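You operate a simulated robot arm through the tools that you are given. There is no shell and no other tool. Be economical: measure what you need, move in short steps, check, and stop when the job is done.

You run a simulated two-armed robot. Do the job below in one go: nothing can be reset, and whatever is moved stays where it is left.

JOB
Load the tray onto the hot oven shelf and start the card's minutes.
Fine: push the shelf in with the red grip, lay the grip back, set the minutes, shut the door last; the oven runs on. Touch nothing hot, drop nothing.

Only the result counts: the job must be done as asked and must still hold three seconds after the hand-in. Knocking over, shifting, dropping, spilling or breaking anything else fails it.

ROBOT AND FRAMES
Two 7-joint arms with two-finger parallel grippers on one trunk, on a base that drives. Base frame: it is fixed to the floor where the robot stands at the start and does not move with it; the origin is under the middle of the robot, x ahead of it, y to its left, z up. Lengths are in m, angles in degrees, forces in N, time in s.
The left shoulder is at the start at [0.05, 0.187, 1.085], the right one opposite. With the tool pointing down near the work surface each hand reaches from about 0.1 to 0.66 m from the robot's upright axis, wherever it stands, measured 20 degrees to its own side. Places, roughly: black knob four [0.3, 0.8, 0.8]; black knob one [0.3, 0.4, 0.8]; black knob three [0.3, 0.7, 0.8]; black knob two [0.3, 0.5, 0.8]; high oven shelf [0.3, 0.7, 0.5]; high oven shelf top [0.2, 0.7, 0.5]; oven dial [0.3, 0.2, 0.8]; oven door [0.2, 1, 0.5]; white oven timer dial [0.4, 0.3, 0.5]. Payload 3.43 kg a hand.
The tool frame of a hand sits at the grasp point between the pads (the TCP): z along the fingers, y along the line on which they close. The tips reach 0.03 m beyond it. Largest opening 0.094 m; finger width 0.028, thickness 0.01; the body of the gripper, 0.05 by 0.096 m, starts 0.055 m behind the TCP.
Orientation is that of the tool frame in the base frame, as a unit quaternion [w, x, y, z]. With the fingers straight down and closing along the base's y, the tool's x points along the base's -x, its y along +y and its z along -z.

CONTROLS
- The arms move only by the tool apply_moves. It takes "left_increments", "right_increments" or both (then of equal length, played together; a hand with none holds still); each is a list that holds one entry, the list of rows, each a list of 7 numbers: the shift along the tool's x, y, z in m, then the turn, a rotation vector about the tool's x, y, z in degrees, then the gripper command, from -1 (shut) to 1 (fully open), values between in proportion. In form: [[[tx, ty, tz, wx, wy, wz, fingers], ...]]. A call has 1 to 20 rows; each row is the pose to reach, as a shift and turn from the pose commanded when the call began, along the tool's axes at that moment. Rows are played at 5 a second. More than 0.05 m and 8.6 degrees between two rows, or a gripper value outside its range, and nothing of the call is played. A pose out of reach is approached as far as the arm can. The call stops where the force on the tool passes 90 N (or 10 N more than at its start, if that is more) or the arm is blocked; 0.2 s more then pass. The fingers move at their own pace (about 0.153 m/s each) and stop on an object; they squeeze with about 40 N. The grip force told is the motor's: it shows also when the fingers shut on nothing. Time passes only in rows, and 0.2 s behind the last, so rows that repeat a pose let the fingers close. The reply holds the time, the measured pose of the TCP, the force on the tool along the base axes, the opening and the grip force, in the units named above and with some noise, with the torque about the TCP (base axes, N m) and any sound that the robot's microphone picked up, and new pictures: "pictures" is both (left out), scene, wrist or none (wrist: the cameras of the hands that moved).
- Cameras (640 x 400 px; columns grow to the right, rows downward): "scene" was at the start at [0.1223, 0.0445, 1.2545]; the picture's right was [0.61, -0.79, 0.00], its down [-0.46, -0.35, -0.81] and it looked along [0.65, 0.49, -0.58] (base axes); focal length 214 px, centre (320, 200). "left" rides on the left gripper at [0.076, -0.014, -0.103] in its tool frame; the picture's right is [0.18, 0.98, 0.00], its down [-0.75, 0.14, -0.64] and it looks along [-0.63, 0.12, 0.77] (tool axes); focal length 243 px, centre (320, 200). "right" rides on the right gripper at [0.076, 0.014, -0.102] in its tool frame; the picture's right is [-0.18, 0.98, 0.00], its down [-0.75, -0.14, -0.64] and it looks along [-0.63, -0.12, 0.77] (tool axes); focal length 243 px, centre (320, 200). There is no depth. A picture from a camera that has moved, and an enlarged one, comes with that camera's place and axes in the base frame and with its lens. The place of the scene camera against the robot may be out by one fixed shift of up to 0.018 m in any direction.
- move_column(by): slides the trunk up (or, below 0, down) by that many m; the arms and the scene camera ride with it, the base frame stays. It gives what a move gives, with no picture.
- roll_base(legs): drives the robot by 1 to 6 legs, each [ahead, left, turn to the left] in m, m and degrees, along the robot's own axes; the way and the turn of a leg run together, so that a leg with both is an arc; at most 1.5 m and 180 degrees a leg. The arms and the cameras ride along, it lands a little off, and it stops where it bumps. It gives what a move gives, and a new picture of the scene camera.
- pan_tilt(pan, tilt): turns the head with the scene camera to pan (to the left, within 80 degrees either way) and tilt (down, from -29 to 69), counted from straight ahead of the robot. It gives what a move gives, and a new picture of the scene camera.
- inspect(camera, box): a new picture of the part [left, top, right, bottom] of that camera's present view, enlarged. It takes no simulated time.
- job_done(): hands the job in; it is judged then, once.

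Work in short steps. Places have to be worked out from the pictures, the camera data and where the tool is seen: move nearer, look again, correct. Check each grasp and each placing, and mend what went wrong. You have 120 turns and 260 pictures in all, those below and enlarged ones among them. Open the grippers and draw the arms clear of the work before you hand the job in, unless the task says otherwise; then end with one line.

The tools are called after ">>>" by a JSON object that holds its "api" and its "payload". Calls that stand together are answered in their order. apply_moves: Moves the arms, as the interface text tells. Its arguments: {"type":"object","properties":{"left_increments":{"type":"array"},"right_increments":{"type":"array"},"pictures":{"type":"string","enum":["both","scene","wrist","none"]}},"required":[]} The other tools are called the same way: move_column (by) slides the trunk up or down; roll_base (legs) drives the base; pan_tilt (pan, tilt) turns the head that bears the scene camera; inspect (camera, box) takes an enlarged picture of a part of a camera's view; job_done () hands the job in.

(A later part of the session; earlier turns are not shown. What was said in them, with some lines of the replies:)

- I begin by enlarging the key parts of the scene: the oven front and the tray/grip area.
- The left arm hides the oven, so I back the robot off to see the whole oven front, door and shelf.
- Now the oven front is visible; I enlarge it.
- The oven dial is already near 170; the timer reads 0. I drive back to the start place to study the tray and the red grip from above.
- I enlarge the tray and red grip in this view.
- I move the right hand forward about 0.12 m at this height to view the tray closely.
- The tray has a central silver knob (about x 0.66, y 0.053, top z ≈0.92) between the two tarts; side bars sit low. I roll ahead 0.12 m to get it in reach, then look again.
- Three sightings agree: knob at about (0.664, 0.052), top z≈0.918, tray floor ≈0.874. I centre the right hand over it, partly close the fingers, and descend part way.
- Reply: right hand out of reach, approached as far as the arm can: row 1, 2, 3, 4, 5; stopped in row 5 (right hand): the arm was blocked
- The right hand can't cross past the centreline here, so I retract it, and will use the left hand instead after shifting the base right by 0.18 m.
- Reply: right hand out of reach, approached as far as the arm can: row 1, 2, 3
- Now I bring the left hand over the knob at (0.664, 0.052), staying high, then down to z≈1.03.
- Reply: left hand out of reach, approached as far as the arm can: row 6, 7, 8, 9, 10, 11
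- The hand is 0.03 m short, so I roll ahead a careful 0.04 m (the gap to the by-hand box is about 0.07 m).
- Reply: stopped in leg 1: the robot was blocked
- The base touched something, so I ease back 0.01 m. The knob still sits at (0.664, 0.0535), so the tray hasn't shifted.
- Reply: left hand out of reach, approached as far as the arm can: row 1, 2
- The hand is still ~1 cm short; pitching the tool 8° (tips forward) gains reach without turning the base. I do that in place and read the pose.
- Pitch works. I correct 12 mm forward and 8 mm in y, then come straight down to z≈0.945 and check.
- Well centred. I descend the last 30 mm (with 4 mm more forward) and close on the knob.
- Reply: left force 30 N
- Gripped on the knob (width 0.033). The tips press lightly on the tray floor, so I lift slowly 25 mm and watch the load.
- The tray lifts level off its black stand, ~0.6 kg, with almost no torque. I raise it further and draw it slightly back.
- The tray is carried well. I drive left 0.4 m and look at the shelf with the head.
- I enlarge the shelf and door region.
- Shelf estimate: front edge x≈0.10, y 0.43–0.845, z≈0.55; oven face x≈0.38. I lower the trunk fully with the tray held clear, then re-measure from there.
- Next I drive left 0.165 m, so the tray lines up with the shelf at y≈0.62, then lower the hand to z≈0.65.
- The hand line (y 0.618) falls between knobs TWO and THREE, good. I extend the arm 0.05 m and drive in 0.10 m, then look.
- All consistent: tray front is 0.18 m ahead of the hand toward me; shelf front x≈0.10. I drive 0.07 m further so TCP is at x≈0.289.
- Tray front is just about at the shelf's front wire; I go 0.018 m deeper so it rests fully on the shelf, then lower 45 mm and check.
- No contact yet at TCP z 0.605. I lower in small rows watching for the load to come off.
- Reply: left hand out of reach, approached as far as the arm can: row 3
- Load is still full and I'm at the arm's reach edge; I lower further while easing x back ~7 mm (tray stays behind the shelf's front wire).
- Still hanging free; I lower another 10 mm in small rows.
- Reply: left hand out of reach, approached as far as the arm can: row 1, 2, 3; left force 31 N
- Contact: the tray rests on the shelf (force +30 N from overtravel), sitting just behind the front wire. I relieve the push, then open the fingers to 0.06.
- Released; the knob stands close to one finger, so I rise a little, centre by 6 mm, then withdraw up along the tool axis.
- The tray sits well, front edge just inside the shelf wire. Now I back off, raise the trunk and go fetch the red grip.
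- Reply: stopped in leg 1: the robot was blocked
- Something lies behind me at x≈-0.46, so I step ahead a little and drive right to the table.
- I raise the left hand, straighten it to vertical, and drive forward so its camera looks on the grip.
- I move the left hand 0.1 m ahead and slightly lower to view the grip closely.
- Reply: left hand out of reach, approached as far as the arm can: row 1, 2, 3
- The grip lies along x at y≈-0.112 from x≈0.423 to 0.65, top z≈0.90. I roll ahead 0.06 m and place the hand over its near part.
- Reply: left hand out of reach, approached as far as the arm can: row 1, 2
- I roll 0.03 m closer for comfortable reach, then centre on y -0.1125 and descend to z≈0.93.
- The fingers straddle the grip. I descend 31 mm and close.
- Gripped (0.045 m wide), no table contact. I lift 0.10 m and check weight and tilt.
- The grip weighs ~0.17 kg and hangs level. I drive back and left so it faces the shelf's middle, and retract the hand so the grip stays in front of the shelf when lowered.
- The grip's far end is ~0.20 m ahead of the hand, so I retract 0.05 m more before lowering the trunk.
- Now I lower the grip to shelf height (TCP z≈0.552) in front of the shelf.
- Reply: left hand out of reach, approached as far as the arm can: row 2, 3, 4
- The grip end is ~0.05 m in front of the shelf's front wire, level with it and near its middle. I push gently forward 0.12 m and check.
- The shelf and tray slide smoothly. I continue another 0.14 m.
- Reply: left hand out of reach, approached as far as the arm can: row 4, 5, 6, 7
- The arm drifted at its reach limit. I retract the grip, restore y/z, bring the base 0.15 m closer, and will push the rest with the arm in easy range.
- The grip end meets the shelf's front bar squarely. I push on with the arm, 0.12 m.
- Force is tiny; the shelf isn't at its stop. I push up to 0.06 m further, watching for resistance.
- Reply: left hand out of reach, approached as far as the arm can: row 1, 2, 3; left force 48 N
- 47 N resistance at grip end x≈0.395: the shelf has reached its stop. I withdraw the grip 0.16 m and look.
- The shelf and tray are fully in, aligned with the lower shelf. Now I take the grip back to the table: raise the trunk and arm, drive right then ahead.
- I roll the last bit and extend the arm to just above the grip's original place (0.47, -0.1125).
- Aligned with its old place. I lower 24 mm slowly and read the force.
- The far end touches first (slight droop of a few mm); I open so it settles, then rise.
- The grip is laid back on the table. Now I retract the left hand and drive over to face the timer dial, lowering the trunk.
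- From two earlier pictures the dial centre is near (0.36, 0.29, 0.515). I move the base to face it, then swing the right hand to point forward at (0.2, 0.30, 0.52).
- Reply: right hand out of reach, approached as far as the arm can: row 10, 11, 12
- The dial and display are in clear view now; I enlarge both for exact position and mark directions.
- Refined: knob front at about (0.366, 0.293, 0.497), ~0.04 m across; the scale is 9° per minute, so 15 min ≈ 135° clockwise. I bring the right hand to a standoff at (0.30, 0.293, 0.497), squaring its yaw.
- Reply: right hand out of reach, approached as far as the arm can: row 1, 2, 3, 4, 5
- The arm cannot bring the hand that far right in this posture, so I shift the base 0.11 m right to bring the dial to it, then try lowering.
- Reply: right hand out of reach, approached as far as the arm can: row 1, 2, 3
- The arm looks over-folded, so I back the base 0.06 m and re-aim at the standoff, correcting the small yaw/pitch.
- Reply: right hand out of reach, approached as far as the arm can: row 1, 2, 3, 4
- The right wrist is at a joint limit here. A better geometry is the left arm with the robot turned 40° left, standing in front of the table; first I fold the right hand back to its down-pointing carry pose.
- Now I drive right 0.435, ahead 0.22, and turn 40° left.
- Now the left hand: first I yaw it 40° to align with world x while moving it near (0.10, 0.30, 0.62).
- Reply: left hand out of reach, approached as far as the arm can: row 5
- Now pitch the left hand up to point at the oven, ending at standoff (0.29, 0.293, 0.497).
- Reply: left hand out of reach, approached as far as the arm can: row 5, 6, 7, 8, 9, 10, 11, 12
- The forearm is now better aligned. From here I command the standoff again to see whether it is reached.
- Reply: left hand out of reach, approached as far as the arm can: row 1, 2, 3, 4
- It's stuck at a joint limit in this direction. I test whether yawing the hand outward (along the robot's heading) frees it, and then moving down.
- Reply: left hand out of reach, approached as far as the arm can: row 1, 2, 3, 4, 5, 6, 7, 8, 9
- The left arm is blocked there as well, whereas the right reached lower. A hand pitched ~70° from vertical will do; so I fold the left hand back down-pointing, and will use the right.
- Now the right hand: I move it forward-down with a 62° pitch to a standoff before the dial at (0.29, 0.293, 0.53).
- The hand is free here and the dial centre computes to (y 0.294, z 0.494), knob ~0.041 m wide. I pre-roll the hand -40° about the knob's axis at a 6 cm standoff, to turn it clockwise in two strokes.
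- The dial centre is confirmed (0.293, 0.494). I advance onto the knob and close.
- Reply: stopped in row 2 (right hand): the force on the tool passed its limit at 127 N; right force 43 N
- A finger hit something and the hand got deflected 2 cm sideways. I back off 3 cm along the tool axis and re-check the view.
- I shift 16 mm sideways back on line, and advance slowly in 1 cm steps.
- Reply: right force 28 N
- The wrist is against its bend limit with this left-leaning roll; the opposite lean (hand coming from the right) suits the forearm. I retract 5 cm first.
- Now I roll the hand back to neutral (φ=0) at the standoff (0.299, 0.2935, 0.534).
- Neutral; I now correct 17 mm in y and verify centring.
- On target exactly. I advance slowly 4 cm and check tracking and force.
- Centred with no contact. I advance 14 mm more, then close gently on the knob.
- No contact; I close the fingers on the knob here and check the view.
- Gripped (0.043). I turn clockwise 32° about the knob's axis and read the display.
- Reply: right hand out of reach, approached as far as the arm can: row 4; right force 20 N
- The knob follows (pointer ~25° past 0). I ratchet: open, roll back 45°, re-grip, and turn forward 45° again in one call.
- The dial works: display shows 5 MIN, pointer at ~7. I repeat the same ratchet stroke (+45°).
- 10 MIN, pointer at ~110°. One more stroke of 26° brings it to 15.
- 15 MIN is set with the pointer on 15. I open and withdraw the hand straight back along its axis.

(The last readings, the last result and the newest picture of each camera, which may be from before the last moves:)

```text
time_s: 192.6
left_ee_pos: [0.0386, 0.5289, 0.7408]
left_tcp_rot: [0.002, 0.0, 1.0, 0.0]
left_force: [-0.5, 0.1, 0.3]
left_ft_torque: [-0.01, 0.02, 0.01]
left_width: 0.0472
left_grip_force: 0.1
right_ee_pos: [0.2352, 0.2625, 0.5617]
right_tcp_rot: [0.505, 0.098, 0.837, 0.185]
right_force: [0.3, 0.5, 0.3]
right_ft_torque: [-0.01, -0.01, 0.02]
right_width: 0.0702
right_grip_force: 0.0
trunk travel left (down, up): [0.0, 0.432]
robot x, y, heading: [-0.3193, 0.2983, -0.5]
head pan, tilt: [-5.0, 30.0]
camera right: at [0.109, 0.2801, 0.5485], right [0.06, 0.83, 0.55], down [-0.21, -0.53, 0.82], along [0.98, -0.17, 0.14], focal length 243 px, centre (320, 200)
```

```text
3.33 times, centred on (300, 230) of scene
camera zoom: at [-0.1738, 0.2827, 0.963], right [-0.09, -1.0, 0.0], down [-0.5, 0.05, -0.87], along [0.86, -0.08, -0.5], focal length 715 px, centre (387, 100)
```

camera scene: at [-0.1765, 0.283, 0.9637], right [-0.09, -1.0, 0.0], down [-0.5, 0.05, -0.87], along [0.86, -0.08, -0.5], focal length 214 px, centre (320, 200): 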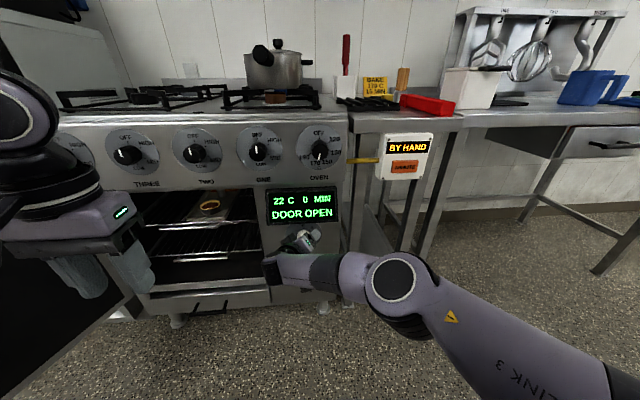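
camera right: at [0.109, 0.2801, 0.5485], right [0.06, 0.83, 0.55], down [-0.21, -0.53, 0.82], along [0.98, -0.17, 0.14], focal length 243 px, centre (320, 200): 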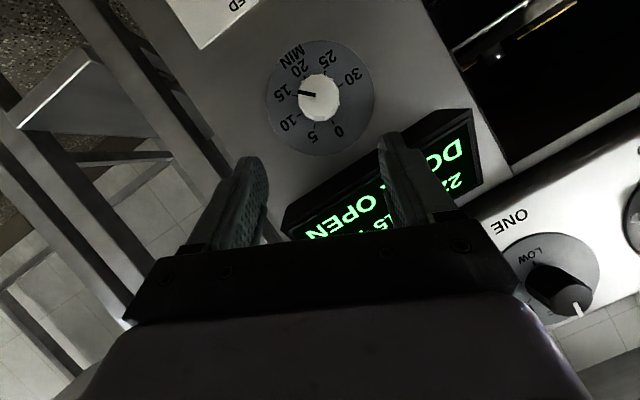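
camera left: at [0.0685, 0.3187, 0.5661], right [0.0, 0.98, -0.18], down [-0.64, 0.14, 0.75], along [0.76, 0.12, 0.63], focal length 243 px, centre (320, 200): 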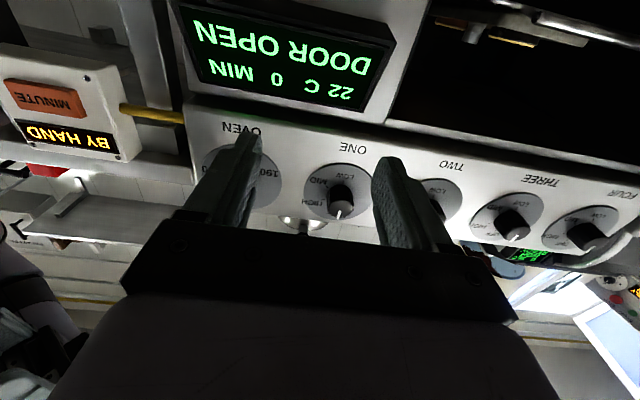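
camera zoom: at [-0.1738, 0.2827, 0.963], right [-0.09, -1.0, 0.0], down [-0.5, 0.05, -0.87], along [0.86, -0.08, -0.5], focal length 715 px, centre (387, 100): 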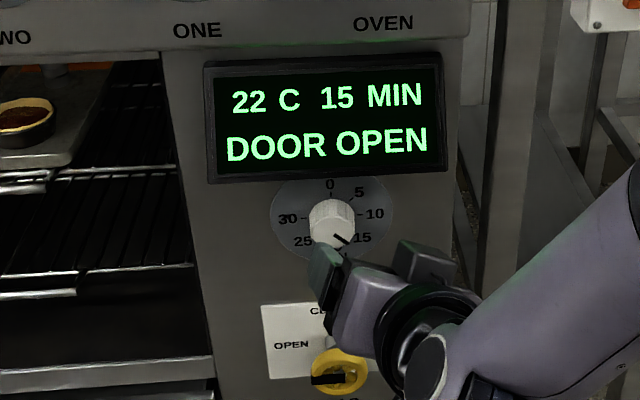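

Display and pointer stay at 15. I fold the right hand back to a down-pointing carry pose, raise the trunk, and go to the door.

>>> {"api": "apply_moves", "payload": {"right_increments": [[[-0.013, 0.0127, -0.0336, 2.5, 6.8, -1.3, 0], [-0.026, 0.0255, -0.0673, 5, 13.6, -2.6, 0], [-0.039, 0.0382, -0.101, 7.5, 20.4, -4, 0], [-0.052, 0.0509, -0.1346, 10, 27.2, -5.3, 0], [-0.0654, 0.0637, -0.168, 12.5, 34, -6.6, 0], [-0.0785, 0.0764, -0.202, 15, 40.9, -7.9, 0], [-0.0915, 0.0891, -0.2355, 17.5, 47.7, -9.3, 0], [-0.1046, 0.1019, -0.269, 20, 54.5, -10.6, 0], [-0.1177, 0.1146, -0.3028, 22.5, 61.3, -11.9, 0]]], "pictures": "none"}}

>>> {"api": "roll_base", "payload": {"legs": [[-0.09, 0, 0]]}}

>>> {"api": "move_column", "payload": {"by": 0.3}}

>>> {"api": "roll_base", "payload": {"legs": [[0, 0.45, 0]]}}

>>> {"api": "pan_tilt", "payload": {"pan": 25, "tilt": 45}}

```text
time_s: 194.6
left_ee_pos: [0.0381, 0.531, 0.7412]
left_tcp_rot: [0.0, -0.002, 1.0, 0.0]
left_force: [-0.7, 0.1, -0.6]
left_ft_torque: [-0.03, 0.03, -0.01]
left_width: 0.0469
left_grip_force: 0.1
right_ee_pos: [0.0205, 0.2624, 0.8305]
right_tcp_rot: [-0.002, -0.001, 1.0, -0.001]
right_force: [0.0, 0.1, 0.0]
right_ft_torque: [0.0, 0.04, 0.0]
right_width: 0.0469
right_grip_force: 0.2
trunk travel left (down, up): [0.0, 0.432]
robot x, y, heading: [-0.3128, 0.3033, -0.3]
head pan, tilt: [-5.0, 30.0]
```

```text
time_s: 195.7
left_ee_pos: [-0.0523, 0.5321, 0.7414]
left_tcp_rot: [0.001, -0.002, 1.0, 0.0]
left_force: [0.1, -0.7, 0.7]
left_ft_torque: [0.0, 0.01, 0.0]
left_width: 0.047
left_grip_force: 0.0
right_ee_pos: [-0.0698, 0.2622, 0.8314]
right_tcp_rot: [-0.001, -0.002, 1.0, -0.001]
right_force: [1.0, 0.4, 0.2]
right_ft_torque: [0.02, 0.0, 0.0]
right_width: 0.0468
right_grip_force: 0.0
trunk travel left (down, up): [0.0, 0.432]
robot x, y, heading: [-0.4079, 0.3024, -0.5]
head pan, tilt: [-5.0, 30.0]
camera scene: at [-0.2639, 0.2833, 0.963], right [-0.09, -1.0, 0.0], down [-0.5, 0.05, -0.87], along [0.86, -0.08, -0.5], focal length 214 px, centre (320, 200)
```

scene: 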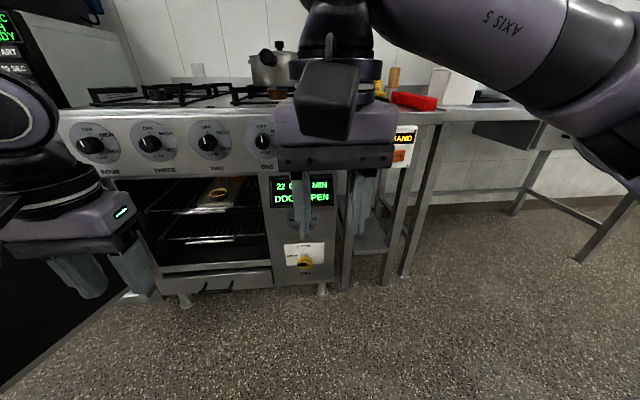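

```text
time_s: 198.7
left_ee_pos: [-0.0518, 0.5302, 1.0408]
left_tcp_rot: [0.001, -0.002, 1.0, 0.0]
left_force: [0.2, -0.7, 0.0]
left_ft_torque: [0.03, 0.0, -0.02]
left_width: 0.0471
left_grip_force: 0.0
right_ee_pos: [-0.0694, 0.2619, 1.131]
right_tcp_rot: [-0.001, 0.0, 1.0, 0.0]
right_force: [-1.1, 0.1, 0.2]
right_ft_torque: [0.01, -0.02, -0.01]
right_width: 0.047
right_grip_force: 0.2
trunk travel left (down, up): [-0.3, 0.132]
robot x, y, heading: [-0.4048, 0.3046, -0.4]
head pan, tilt: [-5.0, 30.0]
```

```text
time_s: 203.1
left_ee_pos: [-0.0485, 0.9743, 1.0416]
left_tcp_rot: [0.001, 0.0, 1.0, 0.001]
left_force: [-0.6, 0.1, 0.6]
left_ft_torque: [0.01, -0.02, -0.02]
left_width: 0.0468
left_grip_force: 0.0
right_ee_pos: [-0.0669, 0.7072, 1.1317]
right_tcp_rot: [-0.001, 0.001, 1.0, 0.0]
right_force: [-0.4, -0.8, 0.9]
right_ft_torque: [-0.02, -0.01, 0.02]
right_width: 0.0469
right_grip_force: 0.0
trunk travel left (down, up): [-0.3, 0.132]
robot x, y, heading: [-0.4036, 0.7442, -0.7]
head pan, tilt: [-5.0, 30.0]
camera scene: at [-0.2608, 0.7285, 1.263], right [-0.1, -1.0, 0.0], down [-0.5, 0.05, -0.87], along [0.86, -0.08, -0.5], focal length 214 px, centre (320, 200)
```

scene: 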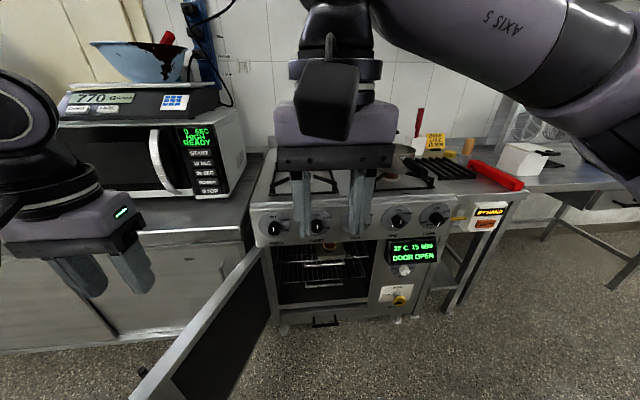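

```text
time_s: 204.1
left_ee_pos: [-0.047, 0.9734, 1.0413]
left_tcp_rot: [0.001, 0.0, 1.0, 0.0]
left_force: [0.0, -0.5, -0.2]
left_ft_torque: [0.03, 0.03, -0.02]
left_width: 0.047
left_grip_force: 0.1
right_ee_pos: [-0.0657, 0.706, 1.1307]
right_tcp_rot: [-0.001, 0.001, 1.0, 0.0]
right_force: [-0.6, 0.1, -1.0]
right_ft_torque: [-0.02, -0.02, -0.01]
right_width: 0.0471
right_grip_force: 0.0
trunk travel left (down, up): [-0.3, 0.132]
robot x, y, heading: [-0.402, 0.7478, -0.5]
head pan, tilt: [25.0, 45.0]
camera scene: at [-0.2768, 0.7707, 1.2404], right [0.41, -0.91, 0.0], down [-0.64, -0.29, -0.71], along [0.64, 0.29, -0.71], focal length 214 px, centre (320, 200)
```

scene: 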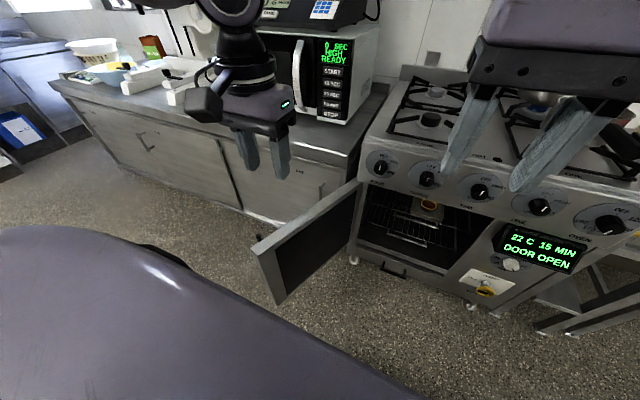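

I enlarge the door to measure its edge and handle.

>>> {"api": "inspect", "payload": {"camera": "scene", "box": [230, 160, 390, 320]}}

>>> {"api": "inspect", "payload": {"camera": "left", "box": [0, 0, 640, 400]}}

```text
2.50 times, centred on (310, 240) of scene
camera zoom: at [-0.2768, 0.7707, 1.2404], right [0.41, -0.91, 0.0], down [-0.64, -0.29, -0.71], along [0.64, 0.29, -0.71], focal length 536 px, centre (345, 100)
```

zoom: 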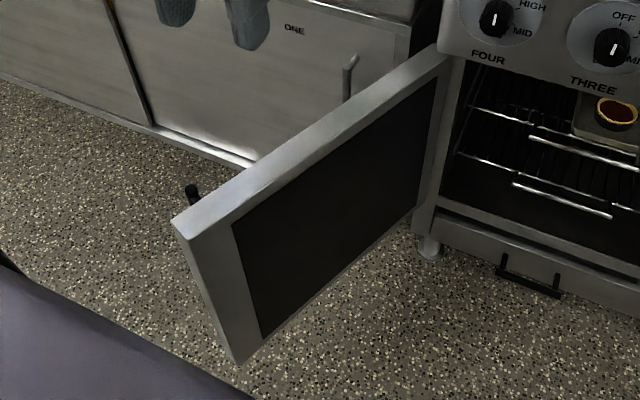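

```text
1.00 times, centred on (320, 200) of left (not enlarged: the box is as wide or as high as the picture)
camera zoom: at [-0.1239, 0.9601, 1.1443], right [-0.18, 0.98, 0.0], down [0.75, 0.14, 0.64], along [0.63, 0.12, -0.77], focal length 243 px, centre (320, 200)
```

zoom: 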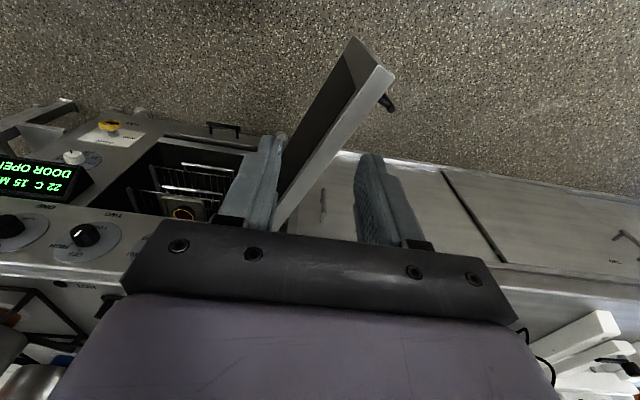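

The door edge is near (-0.06, 1.075), top z≈0.70, hinge ≈(0.37, 0.87); its handle is on the outer side. I bring the closed left fingers over the outer side, then lower the trunk by 0.25.

>>> {"api": "apply_moves", "payload": {"left_increments": [[[-0.038, 0.026, 0, 0, 0, 0, -1], [-0.075, 0.052, 0, 0, 0, 0, -1], [-0.113, 0.078, 0, 0, 0, 0, -1], [-0.15, 0.107, 0, 0, 0, 0, -1]]], "pictures": "none"}}

>>> {"api": "move_column", "payload": {"by": -0.25}}

>>> {"api": "pan_tilt", "payload": {"pan": 35, "tilt": 40}}

>>> {"api": "inspect", "payload": {"camera": "left", "box": [0, 0, 640, 400]}}

```text
time_s: 205.1
left_ee_pos: [0.1031, 1.0818, 1.042]
left_tcp_rot: [0.001, 0.001, 1.0, 0.0]
left_force: [-0.1, 0.4, 0.7]
left_ft_torque: [0.01, 0.01, -0.03]
left_width: 0.0002
left_grip_force: 32.5
right_ee_pos: [-0.0658, 0.7077, 1.1311]
right_tcp_rot: [-0.001, 0.001, 1.0, 0.0]
right_force: [0.2, 0.9, 0.0]
right_ft_torque: [-0.02, 0.03, 0.03]
right_width: 0.047
right_grip_force: 0.0
trunk travel left (down, up): [-0.3, 0.132]
robot x, y, heading: [-0.4021, 0.741, -0.4]
head pan, tilt: [25.0, 45.0]
```

```text
time_s: 207.6
left_ee_pos: [0.1031, 1.0824, 0.791]
left_tcp_rot: [0.0, 0.0, 1.0, 0.0]
left_force: [-0.5, -0.5, 0.5]
left_ft_torque: [0.01, -0.04, 0.03]
left_width: 0.0003
left_grip_force: 33.3
right_ee_pos: [-0.0654, 0.7077, 0.8809]
right_tcp_rot: [-0.001, 0.001, 1.0, 0.0]
right_force: [0.4, 0.3, 0.2]
right_ft_torque: [0.01, -0.02, 0.02]
right_width: 0.047
right_grip_force: 0.1
trunk travel left (down, up): [-0.05, 0.382]
robot x, y, heading: [-0.4061, 0.7456, -0.8]
head pan, tilt: [25.0, 45.0]
```

```text
time_s: 208.3
left_ee_pos: [0.1022, 1.0815, 0.7915]
left_tcp_rot: [0.001, 0.0, 1.0, 0.0]
left_force: [-0.1, -0.8, 1.5]
left_ft_torque: [-0.02, 0.01, 0.02]
left_width: 0.0001
left_grip_force: 33.3
right_ee_pos: [-0.0662, 0.7083, 0.8806]
right_tcp_rot: [-0.001, 0.001, 1.0, -0.001]
right_force: [0.0, -0.3, -0.7]
right_ft_torque: [0.0, -0.02, -0.01]
right_width: 0.047
right_grip_force: 0.1
trunk travel left (down, up): [-0.05, 0.382]
robot x, y, heading: [-0.4033, 0.7477, -0.3]
head pan, tilt: [35.0, 40.0]
camera scene: at [-0.2807, 0.7851, 0.9976], right [0.57, -0.82, 0.0], down [-0.53, -0.36, -0.77], along [0.63, 0.43, -0.64], focal length 214 px, centre (320, 200)
```

scene: 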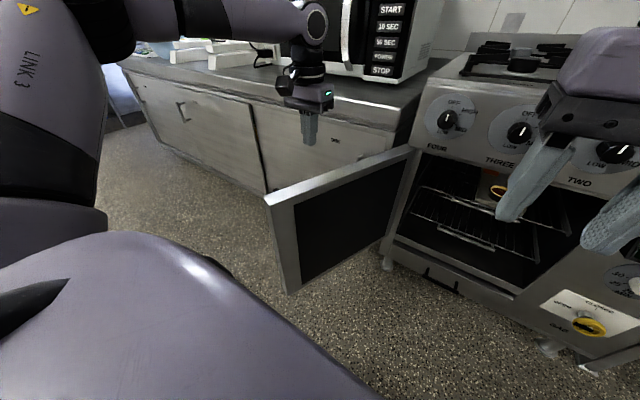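

```text
1.00 times, centred on (320, 200) of left (not enlarged: the box is as wide or as high as the picture)
camera zoom: at [0.0257, 1.0668, 0.8952], right [-0.18, 0.98, 0.0], down [0.75, 0.14, 0.64], along [0.63, 0.12, -0.77], focal length 243 px, centre (320, 200)
```

zoom: 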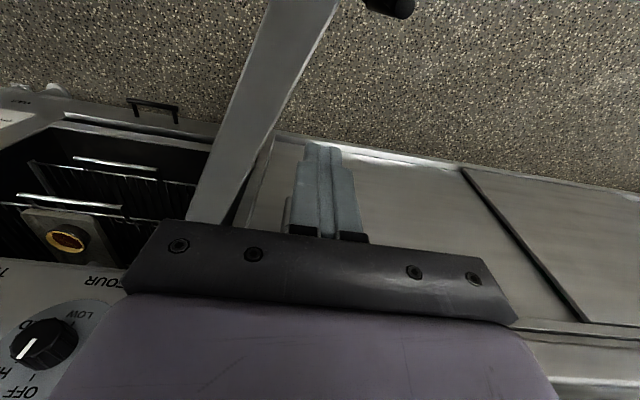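

The closed fingers hang on the outer side, clear of the door and handle. I lower them 0.115 m beside the door.

>>> {"api": "apply_moves", "payload": {"left_increments": [[[0, 0, 0.04, 0, 0, 0, -1], [0, 0, 0.08, 0, 0, 0, -1], [0, 0, 0.115, 0, 0, 0, -1]]], "pictures": "both"}}

```text
time_s: 209.2
left_ee_pos: [0.1044, 1.0811, 0.6776]
left_tcp_rot: [0.0, 0.001, 1.0, 0.0]
left_force: [0.1, 0.2, -0.1]
left_ft_torque: [0.0, -0.02, 0.02]
left_width: 0.0001
left_grip_force: 33.0
right_ee_pos: [-0.0644, 0.7088, 0.881]
right_tcp_rot: [-0.001, 0.001, 1.0, 0.0]
right_force: [0.3, -1.0, 0.4]
right_ft_torque: [-0.03, -0.01, 0.0]
right_width: 0.0471
right_grip_force: 0.0
trunk travel left (down, up): [-0.05, 0.382]
robot x, y, heading: [-0.3997, 0.746, -0.3]
head pan, tilt: [35.0, 40.0]
camera scene: at [-0.2808, 0.7852, 0.9977], right [0.57, -0.82, 0.0], down [-0.53, -0.36, -0.77], along [0.63, 0.43, -0.64], focal length 214 px, centre (320, 200)
camera left: at [0.0271, 1.0662, 0.7805], right [-0.18, 0.98, 0.0], down [0.75, 0.14, 0.64], along [0.63, 0.12, -0.77], focal length 243 px, centre (320, 200)
```

scene: 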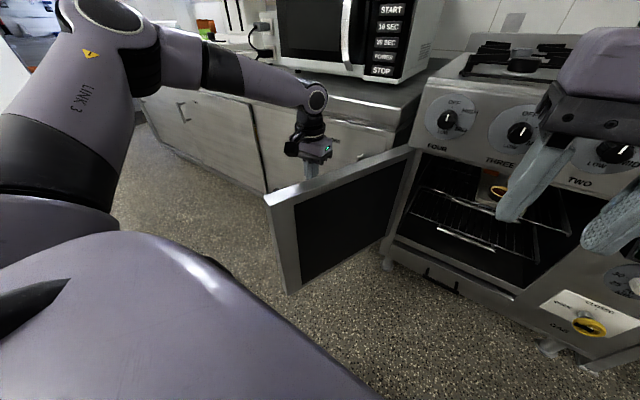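
left: 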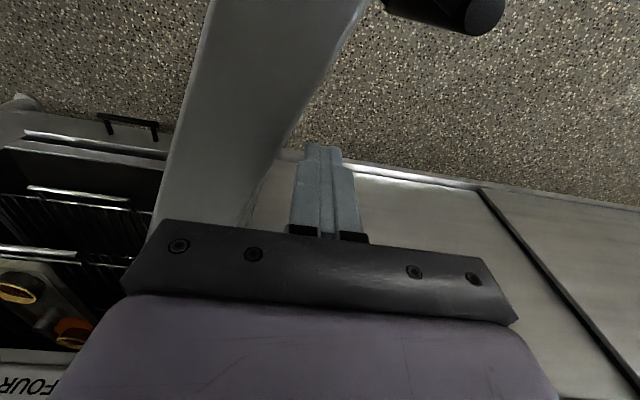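

The fingers are behind the door's outer face. I swing the door along its arc (moving the right hand out of the way at the same time).

>>> {"api": "apply_moves", "payload": {"left_increments": [[[0.009, -0.044, 0, 0, 0, 0, -1], [0.026, -0.083, 0, 0, 0, 0, -1], [0.043, -0.121, 0, 0, 0, 0, -1], [0.05, -0.163, 0, 0, 0, 0, -1], [0.056, -0.204, 0, 0, 0, 0, -1], [0.052, -0.246, 0, 0, 0, 0, -1], [0.047, -0.287, 0, 0, 0, 0, -1]]], "right_increments": [[[0, -0.03, 0, 0, 0, 0, 0], [0, -0.06, 0, 0, 0, 0, 0], [0, -0.09, 0, 0, 0, 0, 0], [0, -0.12, 0, 0, 0, 0, 0], [0, -0.15, 0, 0, 0, 0, 0], [0, -0.17, 0, 0, 0, 0, 0], [0, -0.18, 0, 0, 0, 0, 0]]], "pictures": "scene"}}

```text
time_s: 210.8
left_ee_pos: [0.0112, 0.8852, 0.6937]
left_tcp_rot: [0.001, 0.0, 1.0, 0.0]
left_force: [0.0, 0.2, 0.5]
left_ft_torque: [0.01, 0.01, 0.01]
left_width: 0.0
left_grip_force: 33.1
left hand out of reach, approached as far as the arm can: row 5, 6, 7
right_ee_pos: [-0.0664, 0.527, 0.8808]
right_tcp_rot: [0.0, 0.001, 1.0, 0.0]
right_force: [0.4, 0.1, -0.2]
right_ft_torque: [-0.02, 0.0, -0.05]
right_width: 0.0469
right_grip_force: 0.0
trunk travel left (down, up): [-0.05, 0.382]
robot x, y, heading: [-0.4031, 0.747, -0.6]
head pan, tilt: [35.0, 40.0]
camera scene: at [-0.2809, 0.7851, 0.9977], right [0.57, -0.82, 0.0], down [-0.53, -0.36, -0.77], along [0.63, 0.43, -0.64], focal length 214 px, centre (320, 200)
```

scene: 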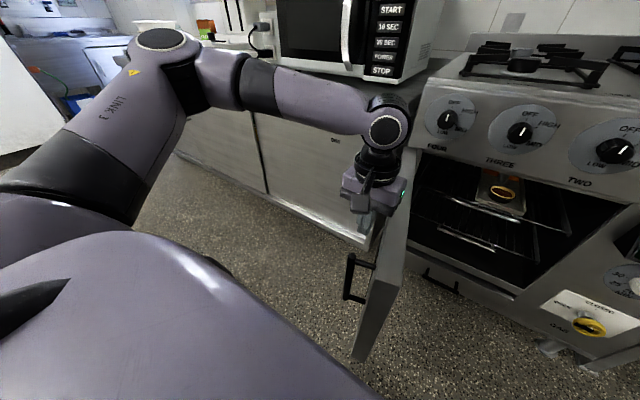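

The door is now near 85°. I continue the swing by driving the base right then slightly ahead along the arc.

>>> {"api": "roll_base", "payload": {"legs": [[-0.01, -0.105, 0], [0.06, -0.114, 0]]}}

```text
time_s: 213.6
left_ee_pos: [0.0597, 0.6652, 0.694]
left_tcp_rot: [0.001, 0.0, 1.0, -0.001]
left_force: [0.7, -1.0, 0.3]
left_ft_torque: [-0.01, -0.04, 0.01]
left_width: 0.0
left_grip_force: 33.2
right_ee_pos: [-0.018, 0.3083, 0.8806]
right_tcp_rot: [-0.001, 0.0, 1.0, 0.0]
right_force: [-0.3, 0.4, 0.4]
right_ft_torque: [-0.02, 0.02, 0.0]
right_width: 0.0466
right_grip_force: 0.1
trunk travel left (down, up): [-0.05, 0.382]
robot x, y, heading: [-0.358, 0.5283, -0.5]
head pan, tilt: [35.0, 40.0]
camera scene: at [-0.2333, 0.5657, 0.9977], right [0.57, -0.82, 0.0], down [-0.53, -0.36, -0.77], along [0.63, 0.43, -0.64], focal length 214 px, centre (320, 200)
```

scene: 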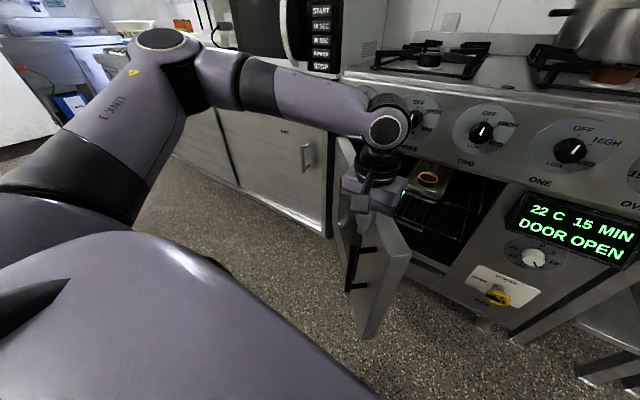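

Door at about 50°. I continue the arc: two more short legs.

>>> {"api": "roll_base", "payload": {"legs": [[0.065, -0.071, 0], [0.075, -0.05, 0]]}}

```text
time_s: 215.6
left_ee_pos: [0.1983, 0.5433, 0.6937]
left_tcp_rot: [0.001, 0.0, 1.0, -0.001]
left_force: [-0.3, -0.2, 0.3]
left_ft_torque: [0.02, 0.01, 0.06]
left_width: 0.0
left_grip_force: 33.0
right_ee_pos: [0.121, 0.1871, 0.8812]
right_tcp_rot: [-0.001, 0.0, 1.0, 0.0]
right_force: [-0.4, -0.4, -0.8]
right_ft_torque: [0.0, -0.01, -0.04]
right_width: 0.0469
right_grip_force: 0.0
trunk travel left (down, up): [-0.05, 0.382]
robot x, y, heading: [-0.2181, 0.4028, -0.6]
head pan, tilt: [35.0, 40.0]
camera scene: at [-0.0943, 0.4442, 0.9977], right [0.57, -0.82, 0.0], down [-0.53, -0.36, -0.77], along [0.63, 0.43, -0.64], focal length 214 px, centre (320, 200)
```

scene: 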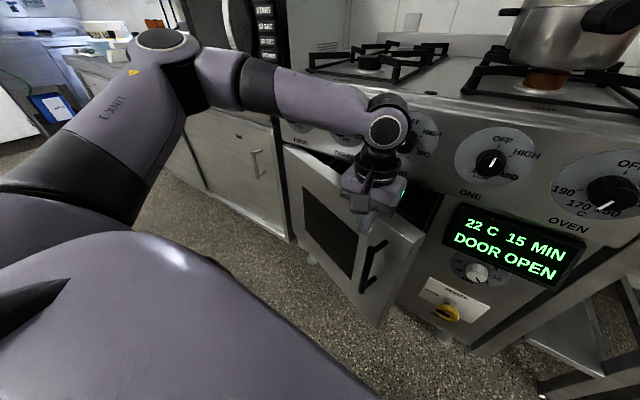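

The door is ~20° open. I pitch the left hand 45° (tips leading), slightly lower, for the final push on the outer face.

>>> {"api": "apply_moves", "payload": {"left_increments": [[[0.02, 0, 0.01, 0, -7.5, 0, -1], [0.03, 0, 0.02, 0, -15, 0, -1], [0.03, 0, 0.035, 0, -22.5, 0, -1], [0.03, 0, 0.05, 0, -30, 0, -1], [0.03, 0, 0.065, 0, -37.5, 0, -1], [0.03, 0, 0.08, 0, -45, 0, -1]]], "pictures": "scene"}}

```text
time_s: 217.0
left_ee_pos: [0.1708, 0.5685, 0.6292]
left_tcp_rot: [0.384, 0.001, 0.923, -0.002]
left_force: [0.6, 0.8, 0.0]
left_ft_torque: [0.02, -0.01, 0.02]
left_width: 0.0001
left_grip_force: 32.8
left hand out of reach, approached as far as the arm can: row 5, 6
right_ee_pos: [0.1199, 0.1866, 0.8822]
right_tcp_rot: [-0.001, 0.001, 1.0, 0.0]
right_force: [-0.2, -0.2, 0.1]
right_ft_torque: [0.0, -0.03, 0.0]
right_width: 0.0469
right_grip_force: 0.0
trunk travel left (down, up): [-0.05, 0.382]
robot x, y, heading: [-0.2136, 0.406, -0.3]
head pan, tilt: [35.0, 40.0]
camera scene: at [-0.0943, 0.4441, 0.9977], right [0.57, -0.82, 0.0], down [-0.53, -0.36, -0.77], along [0.63, 0.43, -0.64], focal length 214 px, centre (320, 200)
```

scene: 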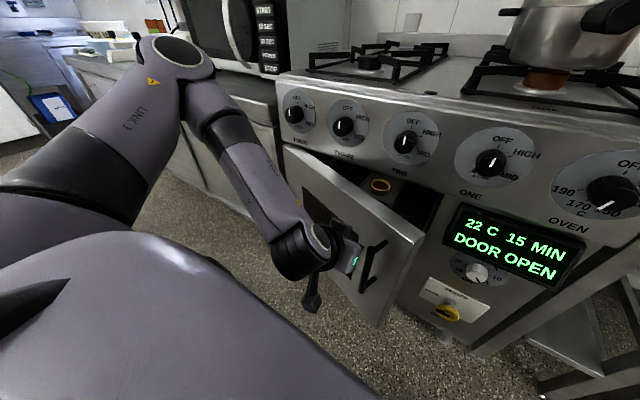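

The fingertips face the outer panel beside the handle. I drive the base ahead 0.10 m to push the door.

>>> {"api": "roll_base", "payload": {"legs": [[0.1, 0, 0]]}}

```text
time_s: 218.2
left_ee_pos: [0.2707, 0.5678, 0.6295]
left_tcp_rot: [0.384, 0.0, 0.923, 0.0]
left_force: [0.3, -0.2, -0.1]
left_ft_torque: [0.0, 0.0, 0.01]
left_width: 0.0
left_grip_force: 33.0
right_ee_pos: [0.2201, 0.187, 0.8803]
right_tcp_rot: [0.0, 0.001, 1.0, 0.0]
right_force: [-0.1, -0.6, -0.1]
right_ft_torque: [0.02, -0.03, -0.02]
right_width: 0.047
right_grip_force: 0.0
trunk travel left (down, up): [-0.05, 0.382]
robot x, y, heading: [-0.1148, 0.403, -0.5]
head pan, tilt: [35.0, 40.0]
camera scene: at [0.0045, 0.4433, 0.9977], right [0.57, -0.82, 0.0], down [-0.53, -0.36, -0.77], along [0.63, 0.43, -0.64], focal length 214 px, centre (320, 200)
```

scene: 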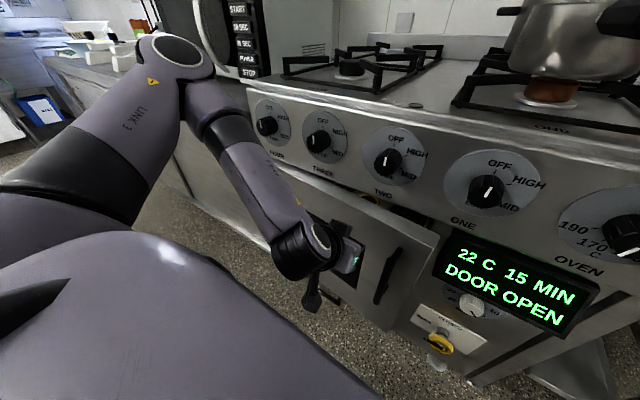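

Almost shut. I finish with the arm (right hand stays clear of the oven dial), pushing up to 0.08 m with force watch.

>>> {"api": "apply_moves", "payload": {"left_increments": [[[-0.0113, 0, 0.0113, 0, 0, 0, -1], [-0.0225, 0, 0.0227, 0, 0, 0, -1], [-0.0338, 0, 0.034, 0, 0, 0, -1], [-0.0451, 0, 0.0454, 0, 0, 0, -1], [-0.0563, 0, 0.0567, 0, 0, 0, -1]]], "pictures": "scene"}}

>>> {"api": "inspect", "payload": {"camera": "scene", "box": [260, 160, 620, 380]}}

```text
time_s: 219.3
left_ee_pos: [0.3266, 0.5659, 0.6248]
left_tcp_rot: [0.368, 0.005, 0.93, -0.003]
left_force: [-19.3, 1.0, 12.5]
left_ft_torque: [-0.14, -0.16, 0.09]
left_width: 0.0
left_grip_force: 32.9
right_ee_pos: [0.2175, 0.1885, 0.8809]
right_tcp_rot: [0.001, 0.0, 1.0, 0.0]
right_force: [0.8, -0.1, -0.1]
right_ft_torque: [0.02, 0.02, -0.01]
right_width: 0.0466
right_grip_force: 0.0
trunk travel left (down, up): [-0.05, 0.382]
robot x, y, heading: [-0.1192, 0.4057, -0.3]
head pan, tilt: [35.0, 40.0]
stopped in row 5 (left hand): the force on the tool passed its limit at 104 N (the readings are from after the stop); the commanded pose is now the measured one
camera scene: at [0.0018, 0.4438, 0.9979], right [0.57, -0.82, 0.0], down [-0.53, -0.37, -0.77], along [0.63, 0.44, -0.64], focal length 214 px, centre (320, 200)
```

scene: 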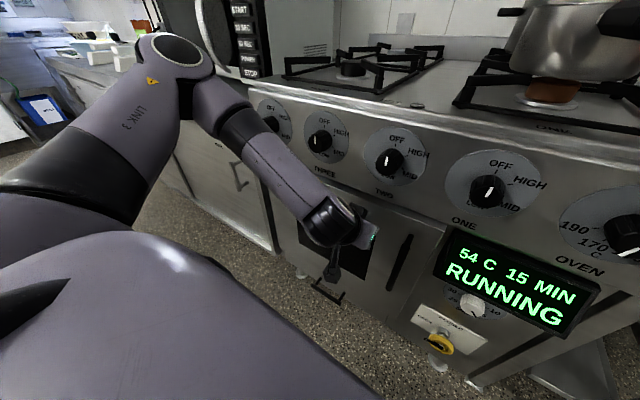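

```text
1.78 times, centred on (440, 270) of scene
camera zoom: at [0.0018, 0.4438, 0.9979], right [0.57, -0.82, 0.0], down [-0.53, -0.37, -0.77], along [0.63, 0.44, -0.64], focal length 381 px, centre (107, 76)
```

zoom: 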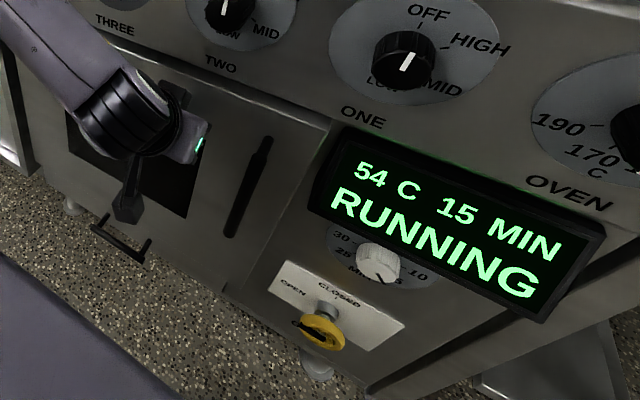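

The door is shut and the display reads RUNNING, 15 MIN. I withdraw the hand straight back, drive off, and check it all still holds.

>>> {"api": "apply_moves", "payload": {"left_increments": [[[0.021, 0, -0.021, 0, 0, 0, -1], [0.05, 0, -0.05, 0, 0, 0, -1], [0.08, 0, -0.08, 0, 0, 0, -0.5]]], "pictures": "none"}}

>>> {"api": "roll_base", "payload": {"legs": [[-0.29, 0, 0]]}}

>>> {"api": "move_column", "payload": {"by": 0.2}}

>>> {"api": "apply_moves", "payload": {"left_increments": [[[0, 0, 0, 0, 0, 0, 1], [0, 0, 0, 0, 0, 0, 1], [0, 0, 0, 0, 0, 0, 1]]], "right_increments": [[[0, 0, 0, 0, 0, 0, 1], [0, 0, 0, 0, 0, 0, 1], [0, 0, 0, 0, 0, 0, 1]]], "pictures": "none"}}

>>> {"api": "pan_tilt", "payload": {"pan": 10, "tilt": 35}}

>>> {"api": "inspect", "payload": {"camera": "scene", "box": [180, 100, 460, 300]}}

```text
time_s: 220.1
left_ee_pos: [0.2525, 0.5681, 0.6263]
left_tcp_rot: [0.368, 0.003, 0.93, -0.002]
left_force: [-0.3, -0.3, 0.5]
left_ft_torque: [-0.01, -0.02, 0.0]
left_width: 0.0235
left_grip_force: 0.1
left hand out of reach, approached as far as the arm can: row 3
right_ee_pos: [0.2197, 0.1871, 0.8815]
right_tcp_rot: [0.0, -0.001, 1.0, 0.0]
right_force: [-0.1, -0.5, -0.3]
right_ft_torque: [-0.02, -0.04, -0.01]
right_width: 0.0468
right_grip_force: 0.1
trunk travel left (down, up): [-0.05, 0.382]
robot x, y, heading: [-0.1204, 0.4065, -0.2]
head pan, tilt: [35.0, 40.0]
```

```text
time_s: 222.1
left_ee_pos: [-0.0357, 0.5699, 0.6273]
left_tcp_rot: [0.368, 0.005, 0.93, -0.003]
left_force: [-0.1, -0.2, -0.4]
left_ft_torque: [0.03, 0.0, 0.01]
left_width: 0.0233
left_grip_force: 0.1
right_ee_pos: [-0.07, 0.1886, 0.8806]
right_tcp_rot: [-0.001, -0.002, 1.0, 0.0]
right_force: [0.1, 0.2, 0.3]
right_ft_torque: [0.02, 0.03, 0.0]
right_width: 0.0472
right_grip_force: 0.0
trunk travel left (down, up): [-0.05, 0.382]
robot x, y, heading: [-0.4102, 0.4057, -0.5]
head pan, tilt: [35.0, 40.0]
camera scene: at [-0.2852, 0.4455, 0.9977], right [0.57, -0.82, 0.0], down [-0.53, -0.36, -0.77], along [0.63, 0.43, -0.64], focal length 214 px, centre (320, 200)
```

scene: 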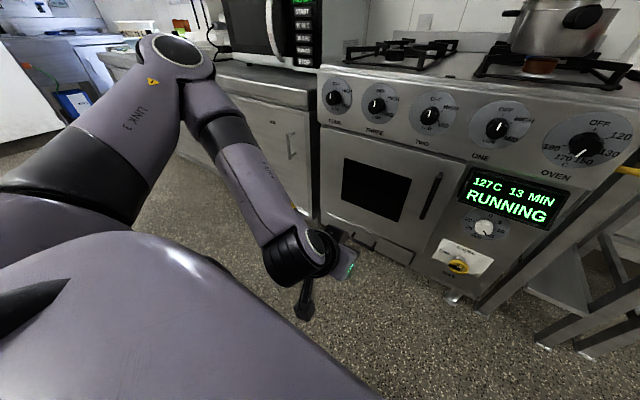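

```text
time_s: 224.3
left_ee_pos: [-0.0359, 0.5691, 0.828]
left_tcp_rot: [0.367, 0.004, 0.93, -0.003]
left_force: [0.1, 1.1, 0.9]
left_ft_torque: [0.0, -0.01, 0.02]
left_width: 0.0236
left_grip_force: 0.0
right_ee_pos: [-0.0697, 0.1883, 1.082]
right_tcp_rot: [-0.001, 0.001, 1.0, 0.001]
right_force: [-0.5, -0.5, -0.3]
right_ft_torque: [-0.02, -0.01, 0.01]
right_width: 0.047
right_grip_force: 0.0
trunk travel left (down, up): [-0.25, 0.182]
robot x, y, heading: [-0.4087, 0.4076, -0.5]
head pan, tilt: [35.0, 40.0]
```

```text
time_s: 225.1
left_ee_pos: [-0.0358, 0.5689, 0.8282]
left_tcp_rot: [0.367, 0.005, 0.93, -0.003]
left_force: [-0.6, -0.5, -0.2]
left_ft_torque: [0.04, 0.04, 0.04]
left_width: 0.094
left_grip_force: 0.0
right_ee_pos: [-0.0703, 0.1871, 1.0807]
right_tcp_rot: [-0.001, 0.0, 1.0, -0.001]
right_force: [0.2, 0.6, -0.5]
right_ft_torque: [0.05, -0.01, 0.0]
right_width: 0.0941
right_grip_force: 0.0
trunk travel left (down, up): [-0.25, 0.182]
robot x, y, heading: [-0.408, 0.4087, -0.4]
head pan, tilt: [35.0, 40.0]
```

```text
time_s: 226.0
left_ee_pos: [-0.0365, 0.5701, 0.8271]
left_tcp_rot: [0.368, 0.004, 0.93, -0.003]
left_force: [-0.3, 0.1, -0.7]
left_ft_torque: [-0.01, -0.01, -0.01]
left_width: 0.0942
left_grip_force: 0.2
right_ee_pos: [-0.0698, 0.1883, 1.0801]
right_tcp_rot: [-0.001, 0.0, 1.0, 0.0]
right_force: [0.3, -0.4, -0.4]
right_ft_torque: [-0.03, 0.01, -0.01]
right_width: 0.094
right_grip_force: 0.0
trunk travel left (down, up): [-0.25, 0.182]
robot x, y, heading: [-0.4096, 0.4081, -0.3]
head pan, tilt: [10.0, 35.0]
camera scene: at [-0.2685, 0.412, 1.2052], right [0.17, -0.99, 0.0], down [-0.57, -0.1, -0.82], along [0.81, 0.14, -0.57], focal length 214 px, centre (320, 200)
```

scene: 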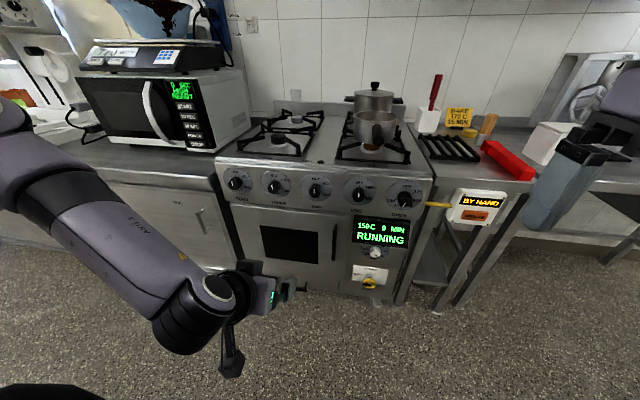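

```text
2.00 times, centred on (320, 200) of scene
camera zoom: at [-0.2685, 0.412, 1.2052], right [0.17, -0.99, 0.0], down [-0.57, -0.1, -0.82], along [0.81, 0.14, -0.57], focal length 429 px, centre (320, 200)
```

zoom: 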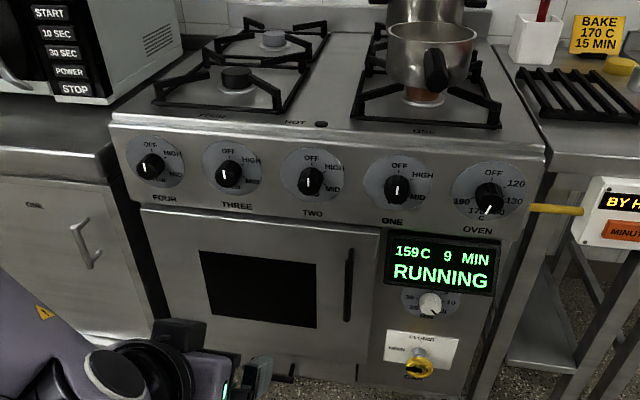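

The oven is shut and RUNNING, now counting down at 9 min. The tray is inside, the grip is back on the table, and both hands are open and clear, so I hand in now.

>>> {"api": "job_done", "payload": {}}

```text
The job is handed in.
```

The tray is on the hot oven shelf and pushed in with the red grip. The grip is back on the table, the timer was set to 15 minutes, and the door was shut last. The oven is running, with the display at 9 minutes when I handed in.
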